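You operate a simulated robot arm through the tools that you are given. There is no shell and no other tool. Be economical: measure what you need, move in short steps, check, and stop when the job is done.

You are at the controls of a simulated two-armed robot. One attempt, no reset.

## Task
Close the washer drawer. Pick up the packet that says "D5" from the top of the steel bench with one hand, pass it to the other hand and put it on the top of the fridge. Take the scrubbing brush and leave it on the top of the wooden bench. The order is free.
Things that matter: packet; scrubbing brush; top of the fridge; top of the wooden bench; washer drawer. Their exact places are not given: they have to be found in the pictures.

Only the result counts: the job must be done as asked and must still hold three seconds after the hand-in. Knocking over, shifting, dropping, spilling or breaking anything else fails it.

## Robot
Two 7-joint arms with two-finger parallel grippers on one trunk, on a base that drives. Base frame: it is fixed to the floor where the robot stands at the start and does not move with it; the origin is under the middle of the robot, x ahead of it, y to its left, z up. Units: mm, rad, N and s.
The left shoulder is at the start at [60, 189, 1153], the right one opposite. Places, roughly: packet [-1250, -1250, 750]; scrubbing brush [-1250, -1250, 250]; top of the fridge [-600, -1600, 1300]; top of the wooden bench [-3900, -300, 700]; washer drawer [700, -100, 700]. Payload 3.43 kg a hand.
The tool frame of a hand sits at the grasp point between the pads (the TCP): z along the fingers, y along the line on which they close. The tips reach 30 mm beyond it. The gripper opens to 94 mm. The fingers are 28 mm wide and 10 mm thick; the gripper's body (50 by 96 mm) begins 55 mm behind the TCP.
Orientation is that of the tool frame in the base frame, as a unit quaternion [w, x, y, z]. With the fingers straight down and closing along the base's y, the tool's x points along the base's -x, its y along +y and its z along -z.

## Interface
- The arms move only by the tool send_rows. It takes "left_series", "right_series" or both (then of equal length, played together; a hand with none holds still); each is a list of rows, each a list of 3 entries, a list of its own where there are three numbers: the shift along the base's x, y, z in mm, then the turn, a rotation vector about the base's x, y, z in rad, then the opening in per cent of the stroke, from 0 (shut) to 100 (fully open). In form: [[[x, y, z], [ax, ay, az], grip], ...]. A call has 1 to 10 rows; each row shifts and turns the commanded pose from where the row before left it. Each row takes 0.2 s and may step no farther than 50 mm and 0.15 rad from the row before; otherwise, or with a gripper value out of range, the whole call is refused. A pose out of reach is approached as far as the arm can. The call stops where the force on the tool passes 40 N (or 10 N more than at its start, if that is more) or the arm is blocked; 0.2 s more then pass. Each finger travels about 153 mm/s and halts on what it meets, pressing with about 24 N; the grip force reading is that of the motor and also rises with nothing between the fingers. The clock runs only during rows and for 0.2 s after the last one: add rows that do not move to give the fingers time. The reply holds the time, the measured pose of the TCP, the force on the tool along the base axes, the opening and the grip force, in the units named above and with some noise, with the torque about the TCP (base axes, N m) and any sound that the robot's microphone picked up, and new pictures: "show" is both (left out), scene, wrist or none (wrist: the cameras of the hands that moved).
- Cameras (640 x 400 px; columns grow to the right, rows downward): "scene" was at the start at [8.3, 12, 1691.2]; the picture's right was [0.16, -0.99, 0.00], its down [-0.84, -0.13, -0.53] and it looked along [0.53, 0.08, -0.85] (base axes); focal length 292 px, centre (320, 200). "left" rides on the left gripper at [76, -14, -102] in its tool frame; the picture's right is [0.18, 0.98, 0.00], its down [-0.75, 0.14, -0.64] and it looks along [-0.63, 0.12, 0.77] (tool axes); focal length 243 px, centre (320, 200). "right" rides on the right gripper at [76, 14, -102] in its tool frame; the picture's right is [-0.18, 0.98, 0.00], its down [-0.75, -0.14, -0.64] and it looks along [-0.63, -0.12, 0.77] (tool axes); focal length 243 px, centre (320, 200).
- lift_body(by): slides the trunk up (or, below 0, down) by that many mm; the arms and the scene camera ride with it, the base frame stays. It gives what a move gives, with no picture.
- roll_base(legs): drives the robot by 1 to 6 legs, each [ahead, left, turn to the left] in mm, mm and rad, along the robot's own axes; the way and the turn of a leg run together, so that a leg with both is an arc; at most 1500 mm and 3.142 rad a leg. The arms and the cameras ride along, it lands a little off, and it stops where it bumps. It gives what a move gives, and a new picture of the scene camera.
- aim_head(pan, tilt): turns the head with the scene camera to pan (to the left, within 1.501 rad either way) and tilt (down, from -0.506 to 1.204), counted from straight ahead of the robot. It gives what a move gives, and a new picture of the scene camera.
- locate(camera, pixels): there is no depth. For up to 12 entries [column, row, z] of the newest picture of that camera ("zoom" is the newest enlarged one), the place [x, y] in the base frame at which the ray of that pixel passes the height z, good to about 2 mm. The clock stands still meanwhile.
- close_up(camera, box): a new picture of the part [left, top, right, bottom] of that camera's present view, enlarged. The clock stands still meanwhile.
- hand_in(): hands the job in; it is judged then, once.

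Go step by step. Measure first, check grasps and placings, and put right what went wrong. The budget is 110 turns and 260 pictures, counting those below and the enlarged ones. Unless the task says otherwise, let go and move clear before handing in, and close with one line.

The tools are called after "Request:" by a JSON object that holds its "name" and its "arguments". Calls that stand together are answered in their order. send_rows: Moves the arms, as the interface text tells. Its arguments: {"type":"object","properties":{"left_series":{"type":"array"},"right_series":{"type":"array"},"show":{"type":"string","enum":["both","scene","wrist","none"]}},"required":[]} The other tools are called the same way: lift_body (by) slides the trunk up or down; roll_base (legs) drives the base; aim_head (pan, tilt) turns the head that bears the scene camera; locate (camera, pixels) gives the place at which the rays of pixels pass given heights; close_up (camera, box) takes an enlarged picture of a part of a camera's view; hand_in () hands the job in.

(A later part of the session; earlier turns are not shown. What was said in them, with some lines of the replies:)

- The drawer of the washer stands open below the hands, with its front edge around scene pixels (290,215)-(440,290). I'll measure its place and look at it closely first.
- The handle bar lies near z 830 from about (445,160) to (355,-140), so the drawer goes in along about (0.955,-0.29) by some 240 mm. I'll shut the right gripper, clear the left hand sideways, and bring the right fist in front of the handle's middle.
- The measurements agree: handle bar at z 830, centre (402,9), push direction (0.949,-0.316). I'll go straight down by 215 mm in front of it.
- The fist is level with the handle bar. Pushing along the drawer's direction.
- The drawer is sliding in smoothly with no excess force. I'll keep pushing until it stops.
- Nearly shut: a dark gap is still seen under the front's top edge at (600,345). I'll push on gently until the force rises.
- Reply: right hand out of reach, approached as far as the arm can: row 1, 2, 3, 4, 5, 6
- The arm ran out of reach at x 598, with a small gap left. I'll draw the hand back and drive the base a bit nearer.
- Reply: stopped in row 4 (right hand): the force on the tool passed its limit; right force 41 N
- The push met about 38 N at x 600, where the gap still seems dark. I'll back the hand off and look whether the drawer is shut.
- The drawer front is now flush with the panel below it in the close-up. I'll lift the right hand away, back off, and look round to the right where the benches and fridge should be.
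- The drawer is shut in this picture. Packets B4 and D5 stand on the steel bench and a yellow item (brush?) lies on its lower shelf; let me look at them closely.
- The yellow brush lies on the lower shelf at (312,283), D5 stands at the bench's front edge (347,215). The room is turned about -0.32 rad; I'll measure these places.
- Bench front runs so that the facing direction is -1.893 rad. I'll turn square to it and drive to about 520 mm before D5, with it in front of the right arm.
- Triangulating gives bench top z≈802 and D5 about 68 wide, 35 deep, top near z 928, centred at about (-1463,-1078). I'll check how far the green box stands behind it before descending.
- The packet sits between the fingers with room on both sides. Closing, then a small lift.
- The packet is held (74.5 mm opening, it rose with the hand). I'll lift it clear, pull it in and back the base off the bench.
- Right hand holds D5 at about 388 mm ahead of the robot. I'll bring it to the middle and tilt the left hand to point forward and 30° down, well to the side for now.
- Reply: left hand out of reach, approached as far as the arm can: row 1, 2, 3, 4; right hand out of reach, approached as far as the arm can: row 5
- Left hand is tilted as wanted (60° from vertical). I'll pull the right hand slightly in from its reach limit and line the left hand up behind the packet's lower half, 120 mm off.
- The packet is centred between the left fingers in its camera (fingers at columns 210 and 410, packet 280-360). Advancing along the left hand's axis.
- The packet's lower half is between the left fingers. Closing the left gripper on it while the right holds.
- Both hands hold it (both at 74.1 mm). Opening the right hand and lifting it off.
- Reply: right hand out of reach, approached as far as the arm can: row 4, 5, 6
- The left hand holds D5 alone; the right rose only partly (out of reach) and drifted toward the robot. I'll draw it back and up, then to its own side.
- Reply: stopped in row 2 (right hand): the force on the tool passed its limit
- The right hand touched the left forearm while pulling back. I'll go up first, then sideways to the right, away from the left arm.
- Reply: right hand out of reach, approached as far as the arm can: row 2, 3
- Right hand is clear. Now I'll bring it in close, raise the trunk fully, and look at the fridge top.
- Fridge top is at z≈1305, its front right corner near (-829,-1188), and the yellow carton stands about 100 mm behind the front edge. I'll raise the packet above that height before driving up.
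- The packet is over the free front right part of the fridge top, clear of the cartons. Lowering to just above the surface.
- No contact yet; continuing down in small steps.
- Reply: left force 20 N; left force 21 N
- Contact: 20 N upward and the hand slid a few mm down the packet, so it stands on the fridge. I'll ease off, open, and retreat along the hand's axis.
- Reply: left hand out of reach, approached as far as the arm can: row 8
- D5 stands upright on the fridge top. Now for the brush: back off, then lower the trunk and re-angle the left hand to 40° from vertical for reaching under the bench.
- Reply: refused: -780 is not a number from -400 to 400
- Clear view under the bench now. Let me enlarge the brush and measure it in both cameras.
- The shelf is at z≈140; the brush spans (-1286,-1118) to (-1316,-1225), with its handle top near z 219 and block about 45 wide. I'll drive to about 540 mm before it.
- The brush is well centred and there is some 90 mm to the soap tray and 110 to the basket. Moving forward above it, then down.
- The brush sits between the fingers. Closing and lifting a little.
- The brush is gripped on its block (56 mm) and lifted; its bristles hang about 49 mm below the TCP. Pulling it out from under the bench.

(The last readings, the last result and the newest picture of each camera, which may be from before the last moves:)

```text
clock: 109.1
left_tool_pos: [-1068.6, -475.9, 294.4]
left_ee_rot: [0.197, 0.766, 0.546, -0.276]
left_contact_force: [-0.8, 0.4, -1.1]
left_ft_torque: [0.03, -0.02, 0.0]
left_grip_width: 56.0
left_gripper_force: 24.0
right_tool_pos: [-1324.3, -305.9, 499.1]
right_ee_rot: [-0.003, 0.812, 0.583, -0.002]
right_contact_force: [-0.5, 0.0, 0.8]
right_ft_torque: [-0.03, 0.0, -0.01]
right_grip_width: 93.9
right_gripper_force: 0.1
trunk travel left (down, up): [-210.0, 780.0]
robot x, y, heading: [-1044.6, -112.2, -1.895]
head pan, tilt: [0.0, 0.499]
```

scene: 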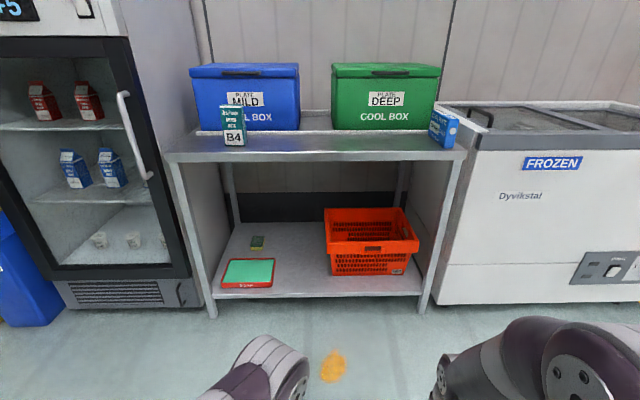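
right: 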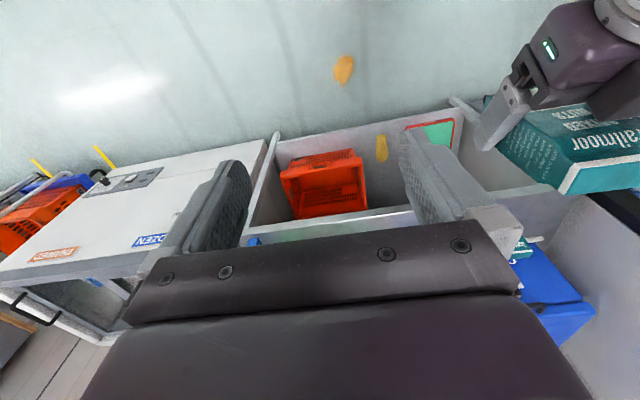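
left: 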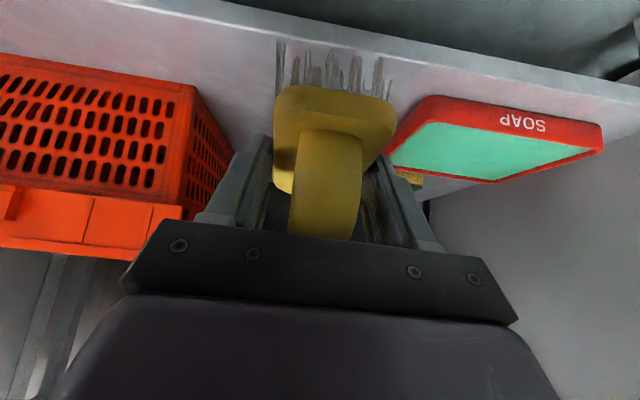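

Steel bench is behind us and the brush held. I'll raise the trunk, back off (a blue pillar stands on the way), shift right, and look for the wooden bench.

Request:
{"name": "lift_body", "arguments": {"by": 400}}

Request:
{"name": "lift_body", "arguments": {"by": 300}}

Request:
{"name": "aim_head", "arguments": {"pan": -1.1, "tilt": 0.45}}

```text
clock: 112.9
left_tool_pos: [-1068.4, -476.3, 693.8]
left_ee_rot: [0.198, 0.766, 0.546, -0.275]
left_contact_force: [0.2, 0.5, -2.1]
left_ft_torque: [0.03, -0.01, -0.02]
left_grip_width: 56.0
left_gripper_force: 24.0
right_tool_pos: [-1323.5, -303.5, 900.5]
right_ee_rot: [-0.003, 0.813, 0.583, -0.003]
right_contact_force: [0.3, 0.0, 0.7]
right_ft_torque: [0.01, 0.04, 0.0]
right_grip_width: 94.2
right_gripper_force: 0.1
trunk travel left (down, up): [-610.0, 380.0]
robot x, y, heading: [-1042.0, -113.6, -1.892]
head pan, tilt: [0.0, 0.499]
```

```text
clock: 115.9
left_tool_pos: [-1068.5, -476.1, 993.6]
left_ee_rot: [0.198, 0.767, 0.546, -0.274]
left_contact_force: [0.2, 0.4, -0.4]
left_ft_torque: [0.04, 0.0, -0.04]
left_grip_width: 55.9
left_gripper_force: 23.5
right_tool_pos: [-1324.6, -305.1, 1200.2]
right_ee_rot: [-0.002, 0.813, 0.583, -0.002]
right_contact_force: [-0.3, -0.4, 0.8]
right_ft_torque: [-0.04, -0.02, 0.0]
right_grip_width: 94.2
right_gripper_force: 0.1
trunk travel left (down, up): [-910.0, 80.0]
robot x, y, heading: [-1044.5, -116.6, -1.894]
head pan, tilt: [0.0, 0.499]
```

```text
clock: 117.3
left_tool_pos: [-1069.4, -476.0, 994.9]
left_ee_rot: [0.198, 0.766, 0.546, -0.275]
left_contact_force: [0.1, -0.2, -1.2]
left_ft_torque: [0.03, 0.03, 0.05]
left_grip_width: 55.8
left_gripper_force: 23.8
right_tool_pos: [-1323.1, -304.4, 1200.7]
right_ee_rot: [-0.002, 0.812, 0.583, -0.001]
right_contact_force: [-0.3, -0.5, -0.6]
right_ft_torque: [0.03, 0.0, 0.0]
right_grip_width: 93.8
right_gripper_force: 0.0
trunk travel left (down, up): [-910.0, 80.0]
robot x, y, heading: [-1047.0, -117.3, -1.894]
head pan, tilt: [-1.1, 0.45]
```

scene: 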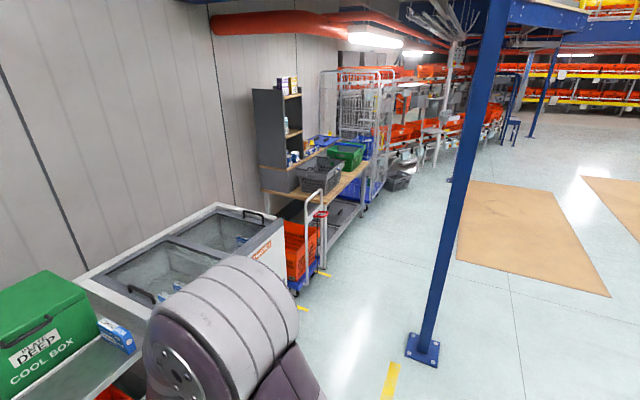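

Request:
{"name": "locate", "arguments": {"camera": "scene", "pixels": [[423, 350, 0], [298, 295, 0], [322, 275, 0], [460, 260, 0], [610, 297, 0], [318, 238, 0], [317, 196, 800], [368, 165, 800], [262, 192, 800], [295, 205, 950], [370, 208, 0]]}}

Request:
{"name": "close_up", "arguments": {"camera": "scene", "box": [200, 60, 440, 310]}}

```text
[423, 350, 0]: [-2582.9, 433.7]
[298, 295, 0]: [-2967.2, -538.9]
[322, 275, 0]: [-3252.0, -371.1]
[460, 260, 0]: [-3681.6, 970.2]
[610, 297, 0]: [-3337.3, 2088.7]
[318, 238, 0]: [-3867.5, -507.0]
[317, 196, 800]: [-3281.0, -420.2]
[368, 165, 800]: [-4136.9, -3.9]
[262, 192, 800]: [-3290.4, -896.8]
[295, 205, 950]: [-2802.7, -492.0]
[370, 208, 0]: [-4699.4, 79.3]
```

```text
1.60 times, centred on (320, 185) of scene
```

zoom: 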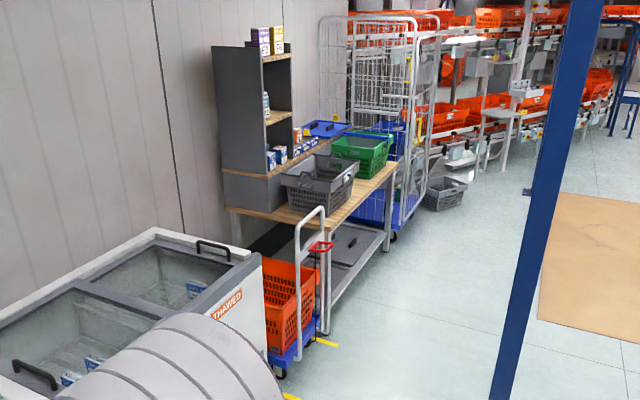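

The wooden bench runs past the trolley at about 2000-2950 mm to the right; a pillar stands at (-2583,434). I'll go round behind the pillar.

Request:
{"name": "roll_base", "arguments": {"legs": [[-800, 0, 0], [0, -1200, 0], [0, -1150, 0]]}}

Request:
{"name": "aim_head", "arguments": {"pan": -0.1, "tilt": 0.4}}

```text
clock: 132.6
left_tool_pos: [-3022.3, 1021.9, 994.7]
left_ee_rot: [0.199, 0.763, 0.551, -0.274]
left_contact_force: [0.2, -0.3, -0.5]
left_ft_torque: [0.04, 0.0, 0.03]
left_grip_width: 56.3
left_gripper_force: 23.8
right_tool_pos: [-3280.0, 1190.6, 1201.2]
right_ee_rot: [-0.002, 0.809, 0.588, -0.002]
right_contact_force: [0.7, 0.4, 0.0]
right_ft_torque: [-0.01, 0.02, -0.01]
right_grip_width: 93.9
right_gripper_force: 0.0
trunk travel left (down, up): [-910.0, 80.0]
robot x, y, heading: [-3006.5, 1383.4, -1.886]
head pan, tilt: [-1.1, 0.45]
```

scene: 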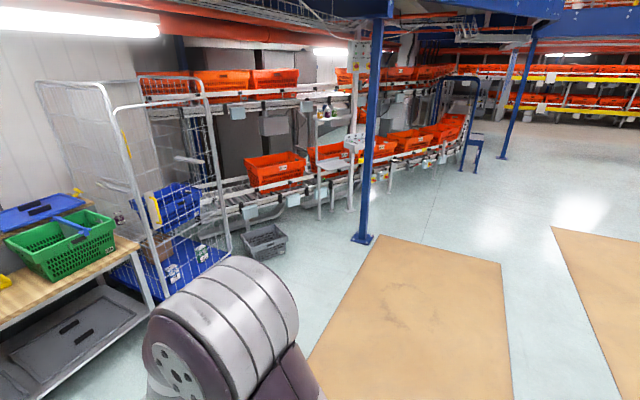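

```text
clock: 133.9
left_tool_pos: [-3022.0, 1022.1, 995.3]
left_ee_rot: [0.2, 0.763, 0.551, -0.274]
left_contact_force: [0.1, 0.3, -1.2]
left_ft_torque: [0.04, -0.02, -0.01]
left_grip_width: 56.2
left_gripper_force: 23.9
right_tool_pos: [-3279.9, 1191.7, 1200.4]
right_ee_rot: [-0.002, 0.809, 0.588, -0.002]
right_contact_force: [0.6, -0.4, 1.1]
right_ft_torque: [0.01, 0.02, 0.02]
right_grip_width: 94.0
right_gripper_force: 0.0
trunk travel left (down, up): [-910.0, 80.0]
robot x, y, heading: [-3004.5, 1380.9, -1.883]
head pan, tilt: [-0.099, 0.4]
```

scene: 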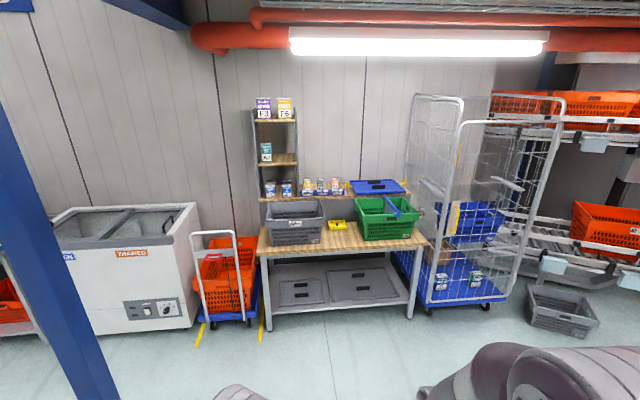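

Request:
{"name": "close_up", "arguments": {"camera": "scene", "box": [240, 170, 440, 340]}}

Request:
{"name": "locate", "arguments": {"camera": "scene", "pixels": [[258, 256, 800], [258, 256, 850], [258, 256, 750], [427, 247, 800], [427, 247, 850], [272, 331, 0], [411, 318, 0], [335, 250, 800], [335, 250, 850]]}}

```text
2.35 times, centred on (340, 255) of scene
```

zoom: 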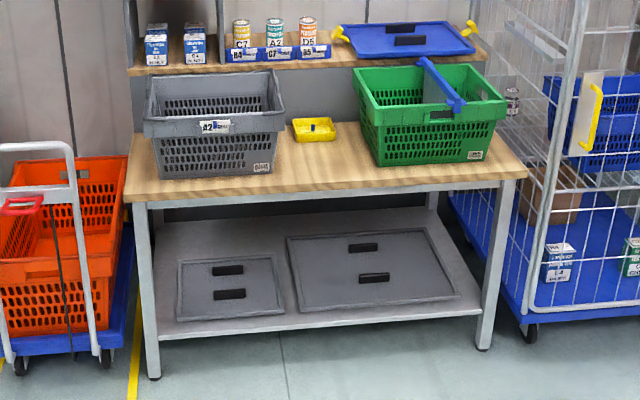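

```text
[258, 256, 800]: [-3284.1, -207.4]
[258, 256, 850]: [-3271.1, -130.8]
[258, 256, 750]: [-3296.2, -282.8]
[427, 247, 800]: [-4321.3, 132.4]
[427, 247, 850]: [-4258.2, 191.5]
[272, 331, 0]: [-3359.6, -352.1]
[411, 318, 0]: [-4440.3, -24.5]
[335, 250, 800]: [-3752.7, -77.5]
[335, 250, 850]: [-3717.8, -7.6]
```

The wooden bench top is at z≈700, with a free strip between the grey and green baskets at (338,248). I'll drive up toward it.

Request:
{"name": "roll_base", "arguments": {"legs": [[1080, 0, -0.01], [0, -411, 0]]}}

Request:
{"name": "aim_head", "arguments": {"pan": 0.1, "tilt": 0.7}}

```text
clock: 141.5
left_tool_pos: [-3765.6, 161.7, 995.7]
left_ee_rot: [0.195, 0.772, 0.538, -0.277]
left_contact_force: [-0.3, 0.6, -1.6]
left_ft_torque: [0.04, 0.01, 0.0]
left_grip_width: 56.0
left_gripper_force: 24.2
right_tool_pos: [-4014.7, 339.1, 1200.6]
right_ee_rot: [-0.003, 0.819, 0.574, -0.001]
right_contact_force: [0.1, 0.3, -0.2]
right_ft_torque: [-0.04, 0.0, 0.04]
right_grip_width: 94.0
right_gripper_force: 0.1
trunk travel left (down, up): [-910.0, 80.0]
robot x, y, heading: [-3734.4, 520.1, -1.915]
head pan, tilt: [-0.099, 0.4]
```

scene: 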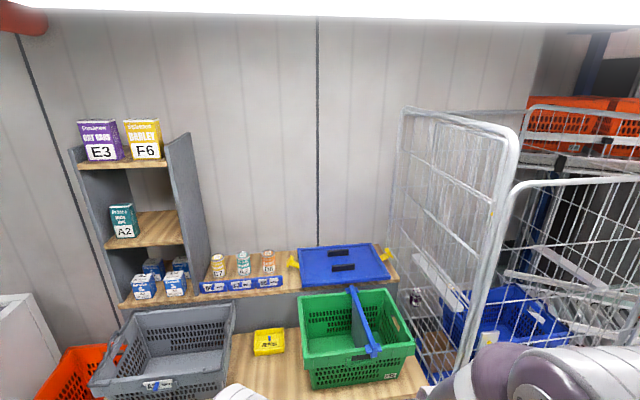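

```text
clock: 142.3
left_tool_pos: [-3765.8, 162.5, 994.4]
left_ee_rot: [0.196, 0.772, 0.537, -0.277]
left_contact_force: [1.6, 0.2, -1.8]
left_ft_torque: [0.04, -0.02, -0.02]
left_grip_width: 56.1
left_gripper_force: 24.2
right_tool_pos: [-4017.2, 338.7, 1201.3]
right_ee_rot: [-0.001, 0.819, 0.574, -0.001]
right_contact_force: [-0.2, 0.3, -0.1]
right_ft_torque: [-0.03, 0.0, -0.01]
right_grip_width: 94.0
right_gripper_force: 0.1
trunk travel left (down, up): [-910.0, 80.0]
robot x, y, heading: [-3735.4, 523.1, -1.915]
head pan, tilt: [0.099, 0.7]
```

scene: 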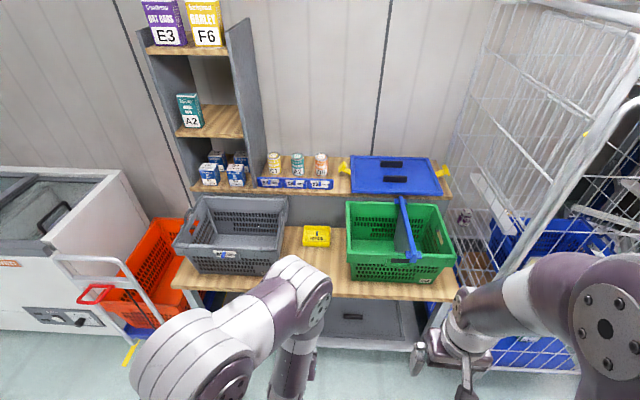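

Request:
{"name": "locate", "arguments": {"camera": "scene", "pixels": [[172, 287, 700], [458, 299, 700], [340, 295, 700], [282, 262, 700], [346, 277, 700], [302, 246, 700], [330, 246, 700], [287, 200, 850], [348, 220, 850]]}}

Request:
{"name": "send_rows", "arguments": {"left_series": [[[0, 0, 0], [0, 0, 0], 5]], "show": "wrist"}}

```text
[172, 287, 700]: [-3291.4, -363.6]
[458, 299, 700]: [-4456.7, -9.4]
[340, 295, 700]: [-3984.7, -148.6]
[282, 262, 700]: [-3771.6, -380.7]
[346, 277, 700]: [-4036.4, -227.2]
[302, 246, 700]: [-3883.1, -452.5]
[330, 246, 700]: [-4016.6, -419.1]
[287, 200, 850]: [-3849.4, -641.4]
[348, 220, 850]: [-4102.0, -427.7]
```

```text
clock: 142.7
left_tool_pos: [-3767.8, 161.5, 993.8]
left_ee_rot: [0.195, 0.772, 0.538, -0.277]
left_contact_force: [-0.5, 0.2, -2.0]
left_ft_torque: [0.05, -0.03, 0.03]
left_grip_width: 56.1
left_gripper_force: 23.8
right_tool_pos: [-4017.0, 338.9, 1200.2]
right_ee_rot: [-0.002, 0.819, 0.574, -0.001]
right_contact_force: [-0.1, -0.8, 0.3]
right_ft_torque: [-0.03, 0.0, 0.01]
right_grip_width: 93.7
right_gripper_force: 0.0
trunk travel left (down, up): [-910.0, 80.0]
robot x, y, heading: [-3731.4, 521.3, -1.914]
head pan, tilt: [0.099, 0.7]
```

left: 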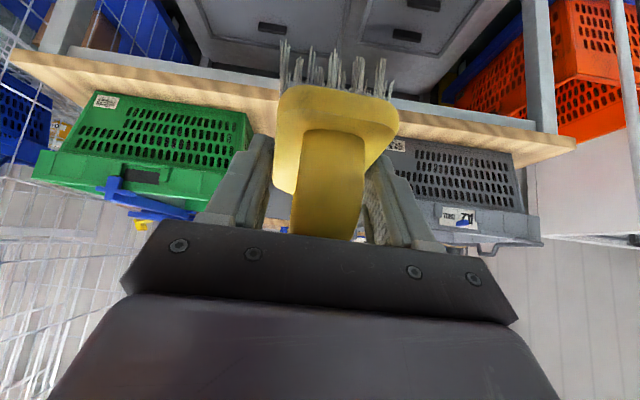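

Free spot chosen at about (-3893,-260), 75 mm behind the front edge. I'll lower the trunk by 200, square up and drive to about 400 mm from the edge.

Request:
{"name": "lift_body", "arguments": {"by": -190}}

Request:
{"name": "roll_base", "arguments": {"legs": [[0, 0, 0.048], [0, -15, 0], [310, 0, 0]]}}

Request:
{"name": "send_rows", "arguments": {"left_series": [[[0, 0, 0], [0, 0, 0], 5]], "show": "wrist"}}

```text
clock: 144.8
left_tool_pos: [-3765.5, 162.2, 803.8]
left_ee_rot: [0.195, 0.771, 0.539, -0.277]
left_contact_force: [0.9, 0.4, -1.7]
left_ft_torque: [0.05, -0.03, 0.01]
left_grip_width: 56.0
left_gripper_force: 23.6
right_tool_pos: [-4016.8, 338.4, 1011.2]
right_ee_rot: [-0.002, 0.818, 0.575, -0.001]
right_contact_force: [-0.2, 0.0, 0.1]
right_ft_torque: [-0.01, 0.01, -0.01]
right_grip_width: 94.1
right_gripper_force: 0.1
trunk travel left (down, up): [-720.0, 270.0]
robot x, y, heading: [-3734.4, 520.8, -1.917]
head pan, tilt: [0.099, 0.7]
```

```text
clock: 147.6
left_tool_pos: [-3849.8, -128.9, 804.4]
left_ee_rot: [0.201, 0.758, 0.557, -0.272]
left_contact_force: [0.4, 0.2, -1.2]
left_ft_torque: [0.08, 0.0, -0.03]
left_grip_width: 55.9
left_gripper_force: 24.1
right_tool_pos: [-4109.9, 33.5, 1010.4]
right_ee_rot: [-0.002, 0.803, 0.595, -0.002]
right_contact_force: [-0.1, -0.3, -0.3]
right_ft_torque: [0.01, 0.01, 0.03]
right_grip_width: 94.1
right_gripper_force: 0.0
trunk travel left (down, up): [-720.0, 270.0]
robot x, y, heading: [-3838.2, 230.5, -1.857]
head pan, tilt: [0.099, 0.7]
```

scene: 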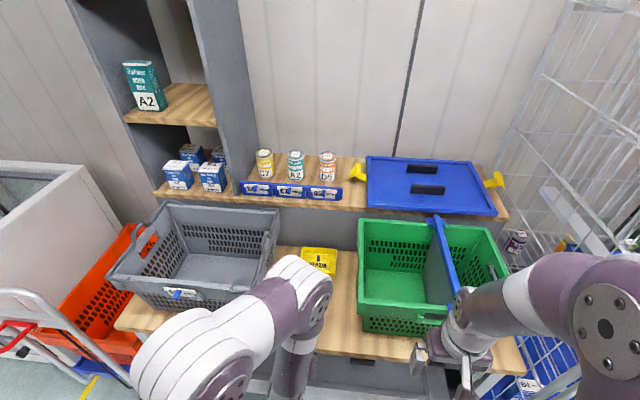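

```text
clock: 148.0
left_tool_pos: [-3848.6, -129.1, 804.6]
left_ee_rot: [0.204, 0.757, 0.558, -0.272]
left_contact_force: [0.1, 0.2, -1.8]
left_ft_torque: [0.06, -0.01, -0.02]
left_grip_width: 56.1
left_gripper_force: 24.2
right_tool_pos: [-4110.1, 33.2, 1010.9]
right_ee_rot: [-0.002, 0.803, 0.596, -0.003]
right_contact_force: [-0.5, 0.5, 0.3]
right_ft_torque: [0.0, 0.02, 0.02]
right_grip_width: 93.9
right_gripper_force: 0.0
trunk travel left (down, up): [-720.0, 270.0]
robot x, y, heading: [-3837.9, 228.7, -1.859]
head pan, tilt: [0.099, 0.7]
```

left: 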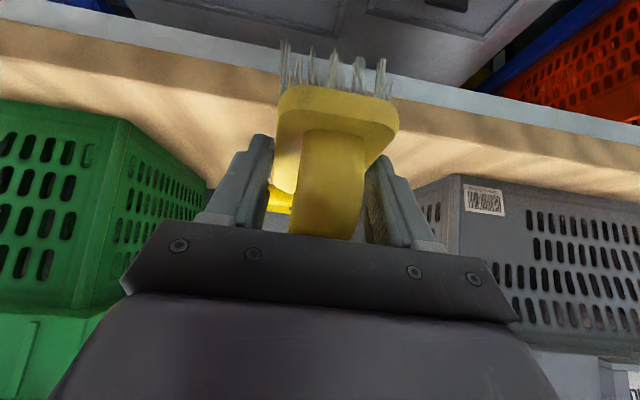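

Request:
{"name": "locate", "arguments": {"camera": "left", "pixels": [[120, 118, 700], [208, 186, 700], [450, 175, 700], [415, 188, 700], [20, 65, 700], [450, 135, 700], [620, 172, 700], [20, 30, 670]]}}

```text
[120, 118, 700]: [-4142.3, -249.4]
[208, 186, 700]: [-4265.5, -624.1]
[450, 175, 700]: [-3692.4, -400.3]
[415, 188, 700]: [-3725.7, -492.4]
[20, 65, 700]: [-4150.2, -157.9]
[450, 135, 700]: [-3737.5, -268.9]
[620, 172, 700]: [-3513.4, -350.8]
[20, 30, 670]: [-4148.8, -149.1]
```

Request:
{"name": "close_up", "arguments": {"camera": "left", "box": [0, 0, 320, 200]}}

Request:
{"name": "close_up", "arguments": {"camera": "scene", "box": [200, 230, 460, 400]}}

```text
2.00 times, centred on (160, 100) of left
```

zoom: 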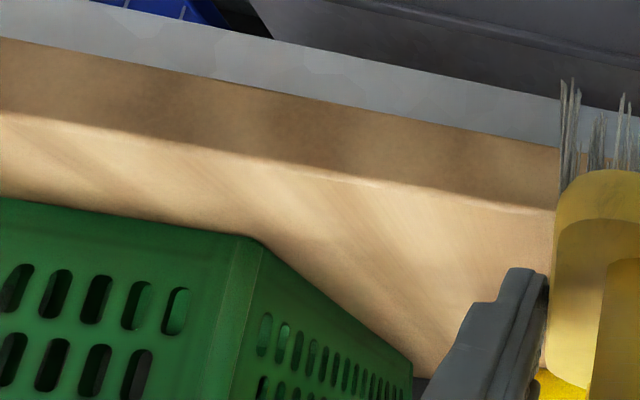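

```text
2.35 times, centred on (330, 315) of scene
```

zoom: 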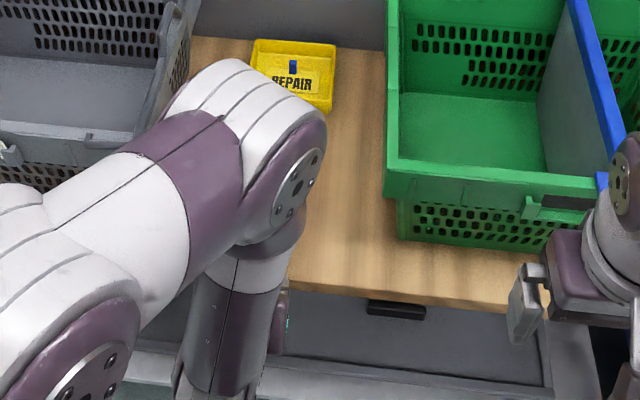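

Request:
{"name": "locate", "arguments": {"camera": "scene", "pixels": [[320, 348, 680], [320, 348, 720], [405, 355, 680], [405, 355, 720], [367, 317, 700], [362, 315, 700]]}}

Request:
{"name": "locate", "arguments": {"camera": "left", "pixels": [[50, 67, 680], [50, 67, 720], [265, 105, 680], [265, 105, 720], [127.5, 120, 700], [127.5, 120, 680], [127.5, 120, 720]]}}

```text
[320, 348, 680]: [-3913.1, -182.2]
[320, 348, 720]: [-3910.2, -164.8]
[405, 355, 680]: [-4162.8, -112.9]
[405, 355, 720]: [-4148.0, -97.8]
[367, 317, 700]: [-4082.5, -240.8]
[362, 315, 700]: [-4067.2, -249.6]
```

```text
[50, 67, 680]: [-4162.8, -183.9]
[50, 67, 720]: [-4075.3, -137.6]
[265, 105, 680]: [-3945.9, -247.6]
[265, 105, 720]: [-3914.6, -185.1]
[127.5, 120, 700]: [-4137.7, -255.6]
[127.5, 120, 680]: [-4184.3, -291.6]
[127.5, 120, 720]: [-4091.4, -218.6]
```

Edges agree best at a bench top of about z 725, front edge near (-3910,-163). I'll move the brush over the free patch, 15 mm higher first.

Request:
{"name": "send_rows", "arguments": {"left_series": [[[0, 0, 20], [0, 0, 0], 5], [[-16, -28, 0], [0, 0, 0], 5], [[-16, -28, 0], [0, 0, 0], 5], [[-16, -28, 0], [0, 0, 0], 5], [[-16, -28, 0], [0, 0, 0], 5], [[0, 0, 0], [0, 0, 0], 5]]}}

```text
clock: 149.4
left_tool_pos: [-3914.7, -243.2, 825.0]
left_ee_rot: [0.203, 0.757, 0.558, -0.272]
left_contact_force: [-0.3, -0.2, -2.1]
left_ft_torque: [0.03, -0.02, -0.01]
left_grip_width: 56.1
left_gripper_force: 24.0
right_tool_pos: [-4110.9, 34.0, 1011.3]
right_ee_rot: [-0.001, 0.804, 0.595, -0.003]
right_contact_force: [0.8, -0.1, -0.3]
right_ft_torque: [-0.04, -0.03, -0.03]
right_grip_width: 94.1
right_gripper_force: 0.1
trunk travel left (down, up): [-720.0, 270.0]
robot x, y, heading: [-3837.8, 233.0, -1.859]
head pan, tilt: [0.099, 0.7]
```

scene: 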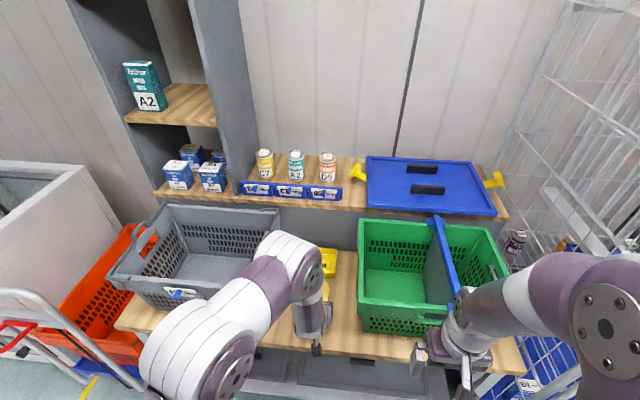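
left: 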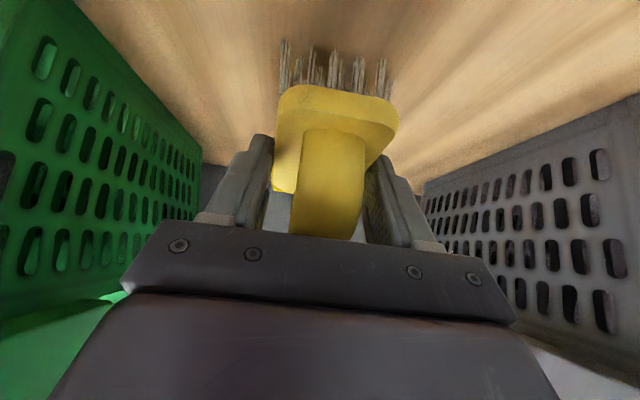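

The brush hangs over bare wood between the baskets. Lowering 40, then gently.

Request:
{"name": "send_rows", "arguments": {"left_series": [[[0, 0, -20], [0, 0, 0], 5], [[0, 0, -15], [0, 0, 0], 5], [[0, 0, -5], [0, 0, 0], 5], [[0, 0, 0], [0, 0, 0], 5]], "show": "none"}}

Request:
{"name": "send_rows", "arguments": {"left_series": [[[0, 0, -3], [0, 0, 0], 5], [[0, 0, -3], [0, 0, 0], 5], [[0, 0, 0], [0, 0, 0], 5]], "show": "wrist"}}

```text
clock: 150.4
left_tool_pos: [-3914.6, -242.5, 787.9]
left_ee_rot: [0.204, 0.756, 0.559, -0.274]
left_contact_force: [3.1, -4.2, 19.8]
left_ft_torque: [-0.67, 0.08, 0.12]
left_grip_width: 56.7
left_gripper_force: 24.0
right_tool_pos: [-4109.4, 34.5, 1009.5]
right_ee_rot: [-0.001, 0.803, 0.596, -0.003]
right_contact_force: [0.8, -0.5, 0.1]
right_ft_torque: [0.01, 0.03, 0.0]
right_grip_width: 94.1
right_gripper_force: 0.0
trunk travel left (down, up): [-720.0, 270.0]
robot x, y, heading: [-3834.3, 230.8, -1.864]
head pan, tilt: [0.099, 0.7]
```

```text
clock: 151.2
left_tool_pos: [-3914.7, -241.7, 779.5]
left_ee_rot: [0.203, 0.757, 0.558, -0.272]
left_contact_force: [-4.0, 2.6, 19.4]
left_ft_torque: [-0.42, 0.19, -0.07]
left_grip_width: 56.3
left_gripper_force: 24.8
right_tool_pos: [-4111.1, 35.7, 1010.2]
right_ee_rot: [-0.001, 0.803, 0.596, -0.002]
right_contact_force: [0.0, 0.7, 0.0]
right_ft_torque: [-0.01, -0.01, -0.06]
right_grip_width: 94.1
right_gripper_force: 0.0
trunk travel left (down, up): [-720.0, 270.0]
robot x, y, heading: [-3834.9, 228.2, -1.863]
head pan, tilt: [0.099, 0.7]
```

left: 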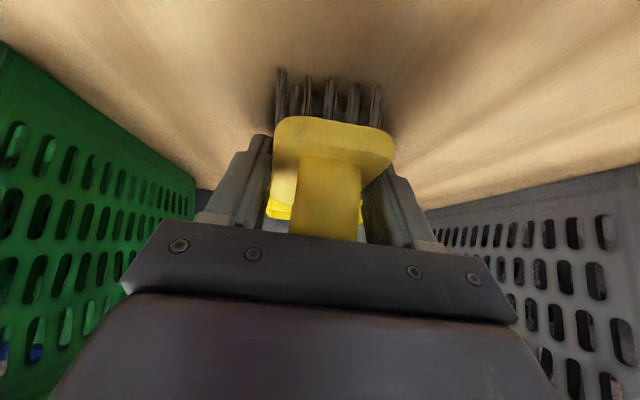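

Contact with about 20 N: the brush stands on the wood. Easing off, opening and withdrawing up and back.

Request:
{"name": "send_rows", "arguments": {"left_series": [[[0, 0, 3], [0, 0, 0], 40], [[0, 0, 0], [0, 0, 0], 80], [[0, 0, 0], [0, 0, 0], 100], [[0, 0, 0], [0, 0, 0], 100], [[3, 10, 15], [0, 0, 0], 100], [[6, 20, 25], [0, 0, 0], 100], [[8, 26, 30], [0, 0, 0], 100], [[11, 36, 20], [0, 0, 0], 100], [[11, 36, 10], [0, 0, 0], 100]]}}

Request:
{"name": "roll_base", "arguments": {"legs": [[-300, 0, 0]]}}

Request:
{"name": "aim_head", "arguments": {"pan": 0.05, "tilt": 0.7}}

Request:
{"name": "close_up", "arguments": {"camera": "left", "box": [160, 0, 480, 200]}}

```text
clock: 153.2
left_tool_pos: [-3873.4, -113.3, 880.2]
left_ee_rot: [0.203, 0.757, 0.559, -0.271]
left_contact_force: [0.7, -0.3, -0.5]
left_ft_torque: [0.01, -0.02, 0.0]
left_grip_width: 94.1
left_gripper_force: 0.0
right_tool_pos: [-4110.3, 35.6, 1010.4]
right_ee_rot: [-0.002, 0.803, 0.596, -0.002]
right_contact_force: [-0.1, -0.2, 0.2]
right_ft_torque: [-0.02, 0.02, 0.0]
right_grip_width: 93.9
right_gripper_force: 0.1
trunk travel left (down, up): [-720.0, 270.0]
robot x, y, heading: [-3835.6, 230.3, -1.865]
head pan, tilt: [0.099, 0.7]
```

scene: 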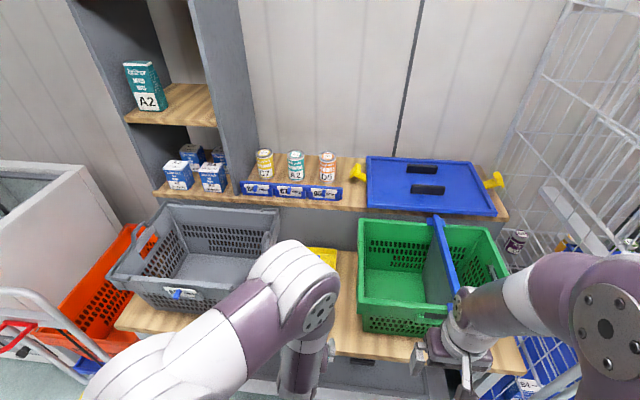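
left: 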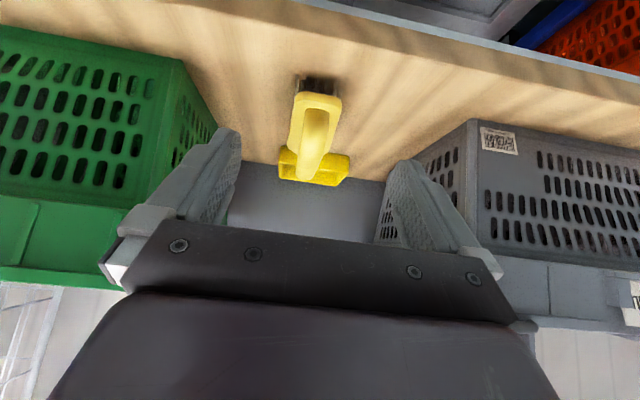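

```text
clock: 155.3
left_tool_pos: [-3787.6, 171.5, 880.2]
left_ee_rot: [0.203, 0.757, 0.559, -0.272]
left_contact_force: [0.3, 0.8, 0.2]
left_ft_torque: [0.03, 0.0, -0.02]
left_grip_width: 94.1
left_gripper_force: 0.1
right_tool_pos: [-4025.0, 320.3, 1010.6]
right_ee_rot: [-0.002, 0.803, 0.596, -0.002]
right_contact_force: [-0.3, -0.3, -0.3]
right_ft_torque: [-0.02, -0.02, -0.01]
right_grip_width: 94.0
right_gripper_force: 0.1
trunk travel left (down, up): [-720.0, 270.0]
robot x, y, heading: [-3753.0, 513.4, -1.863]
head pan, tilt: [0.099, 0.7]
```

scene: 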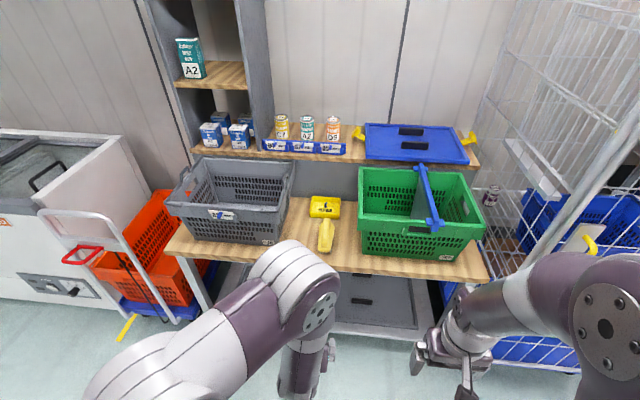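

```text
clock: 155.9
left_tool_pos: [-3788.1, 173.6, 879.5]
left_ee_rot: [0.202, 0.757, 0.558, -0.272]
left_contact_force: [-0.2, 0.1, -0.8]
left_ft_torque: [-0.01, -0.02, 0.0]
left_grip_width: 93.9
left_gripper_force: 0.1
right_tool_pos: [-4024.2, 321.8, 1011.0]
right_ee_rot: [-0.002, 0.803, 0.596, -0.002]
right_contact_force: [-0.3, -0.3, -0.4]
right_ft_torque: [-0.01, 0.0, 0.02]
right_grip_width: 93.8
right_gripper_force: 0.0
trunk travel left (down, up): [-720.0, 270.0]
robot x, y, heading: [-3750.3, 513.9, -1.861]
head pan, tilt: [0.051, 0.7]
```

scene: 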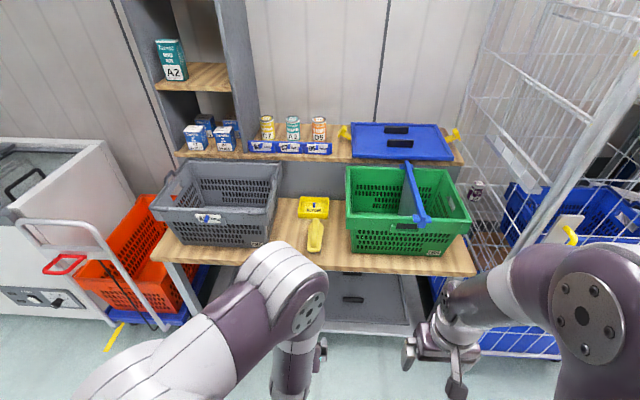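

```text
2.00 times, centred on (320, 100) of left
```

zoom: 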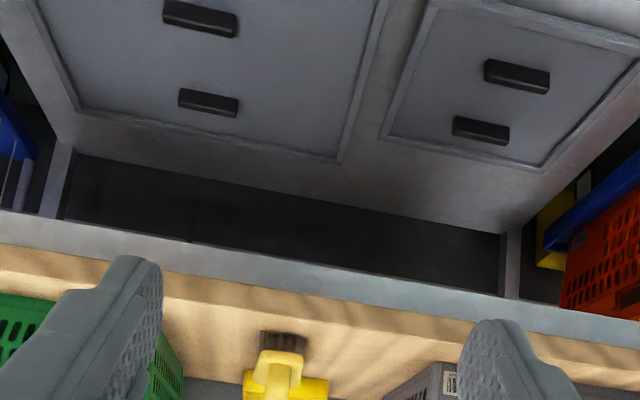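

The brush stands on the wooden bench. Let me check it closely against the yellow tray.

Request:
{"name": "close_up", "arguments": {"camera": "scene", "box": [270, 180, 370, 260]}}

Request:
{"name": "roll_base", "arguments": {"legs": [[-800, 0, 0], [0, 1500, 0], [0, 1000, 0]]}}

Request:
{"name": "aim_head", "arguments": {"pan": 1.3, "tilt": 0.3}}

Request:
{"name": "close_up", "arguments": {"camera": "scene", "box": [160, 100, 480, 300]}}

```text
5.00 times, centred on (320, 220) of scene
```

zoom: 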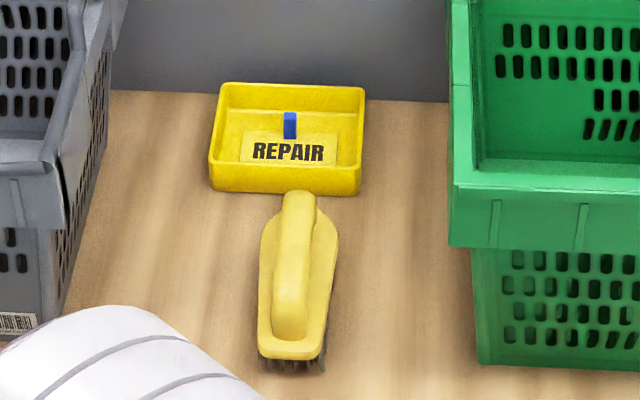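

```text
clock: 172.0
left_tool_pos: [-1173.5, 175.9, 879.9]
left_ee_rot: [0.2, 0.761, 0.554, -0.272]
left_contact_force: [-0.5, -0.8, 0.0]
left_ft_torque: [0.0, 0.0, 0.01]
left_grip_width: 93.9
left_gripper_force: 0.0
right_tool_pos: [-1408.6, 325.9, 1010.0]
right_ee_rot: [-0.002, 0.805, 0.593, -0.002]
right_contact_force: [-0.1, -0.2, 0.3]
right_ft_torque: [-0.03, 0.01, 0.0]
right_grip_width: 94.2
right_gripper_force: 0.2
trunk travel left (down, up): [-720.0, 270.0]
robot x, y, heading: [-1135.6, 521.2, -1.871]
head pan, tilt: [0.051, 0.7]
```

scene: 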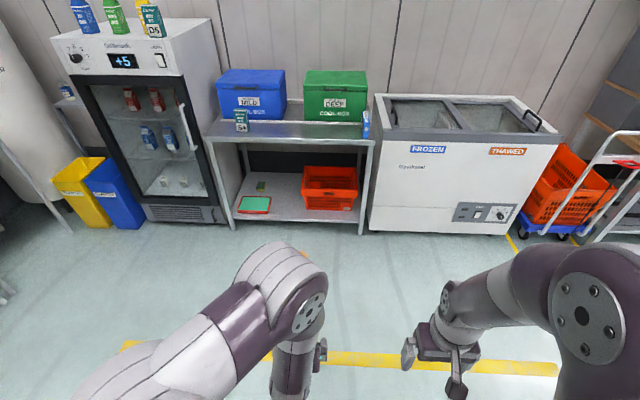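

```text
clock: 173.4
left_tool_pos: [-1173.0, 176.5, 881.5]
left_ee_rot: [0.201, 0.76, 0.555, -0.273]
left_contact_force: [0.0, 0.1, -0.4]
left_ft_torque: [0.02, -0.01, 0.02]
left_grip_width: 93.9
left_gripper_force: 0.1
right_tool_pos: [-1409.2, 326.2, 1010.2]
right_ee_rot: [-0.002, 0.806, 0.592, -0.002]
right_contact_force: [-1.1, 0.3, -0.3]
right_ft_torque: [-0.02, 0.01, -0.02]
right_grip_width: 93.8
right_gripper_force: 0.1
trunk travel left (down, up): [-720.0, 270.0]
robot x, y, heading: [-1138.8, 518.3, -1.871]
head pan, tilt: [1.3, 0.3]
```

scene: 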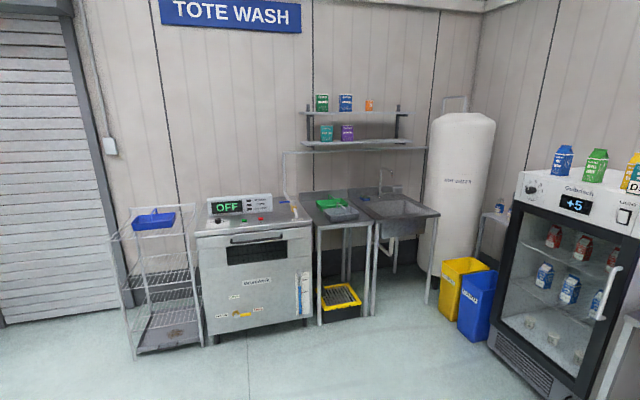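

```text
2.00 times, centred on (320, 200) of scene
```

zoom: 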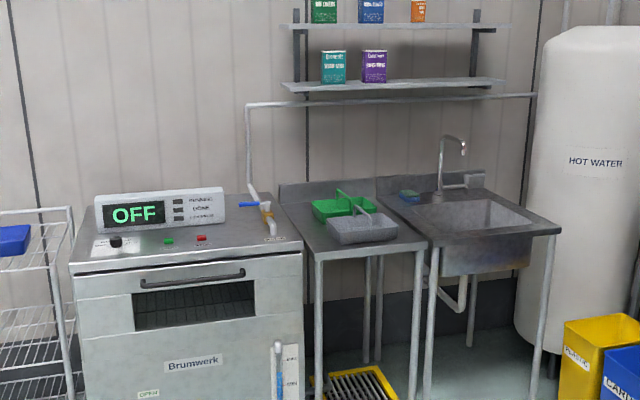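

Request:
{"name": "close_up", "arguments": {"camera": "scene", "box": [190, 205, 320, 290]}}

```text
4.71 times, centred on (255, 248) of scene
```

zoom: 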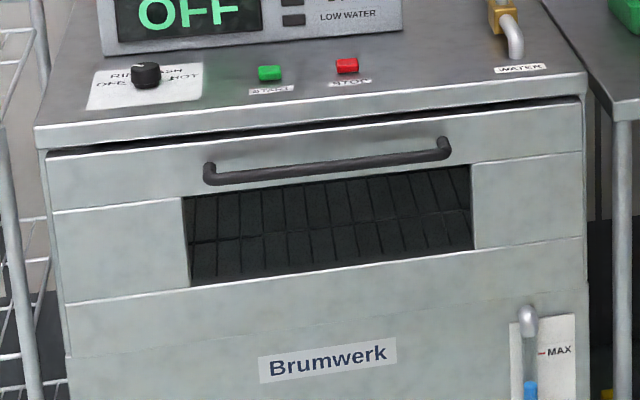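

The drawer front is flush with the washer. D5 stands on the fridge top at (155,25) of the drive picture. In the earlier close-up the brush stood on the wooden bench, clear of the tray. Both hands are empty and clear, so I'm handing in.

Request:
{"name": "hand_in", "arguments": {}}

```text
The job is handed in.
```

I shut the washer drawer, passed packet D5 from the right hand to the left and set it upright on top of the fridge, and left the scrubbing brush on the wooden bench; the job is handed in, no verdict came back.
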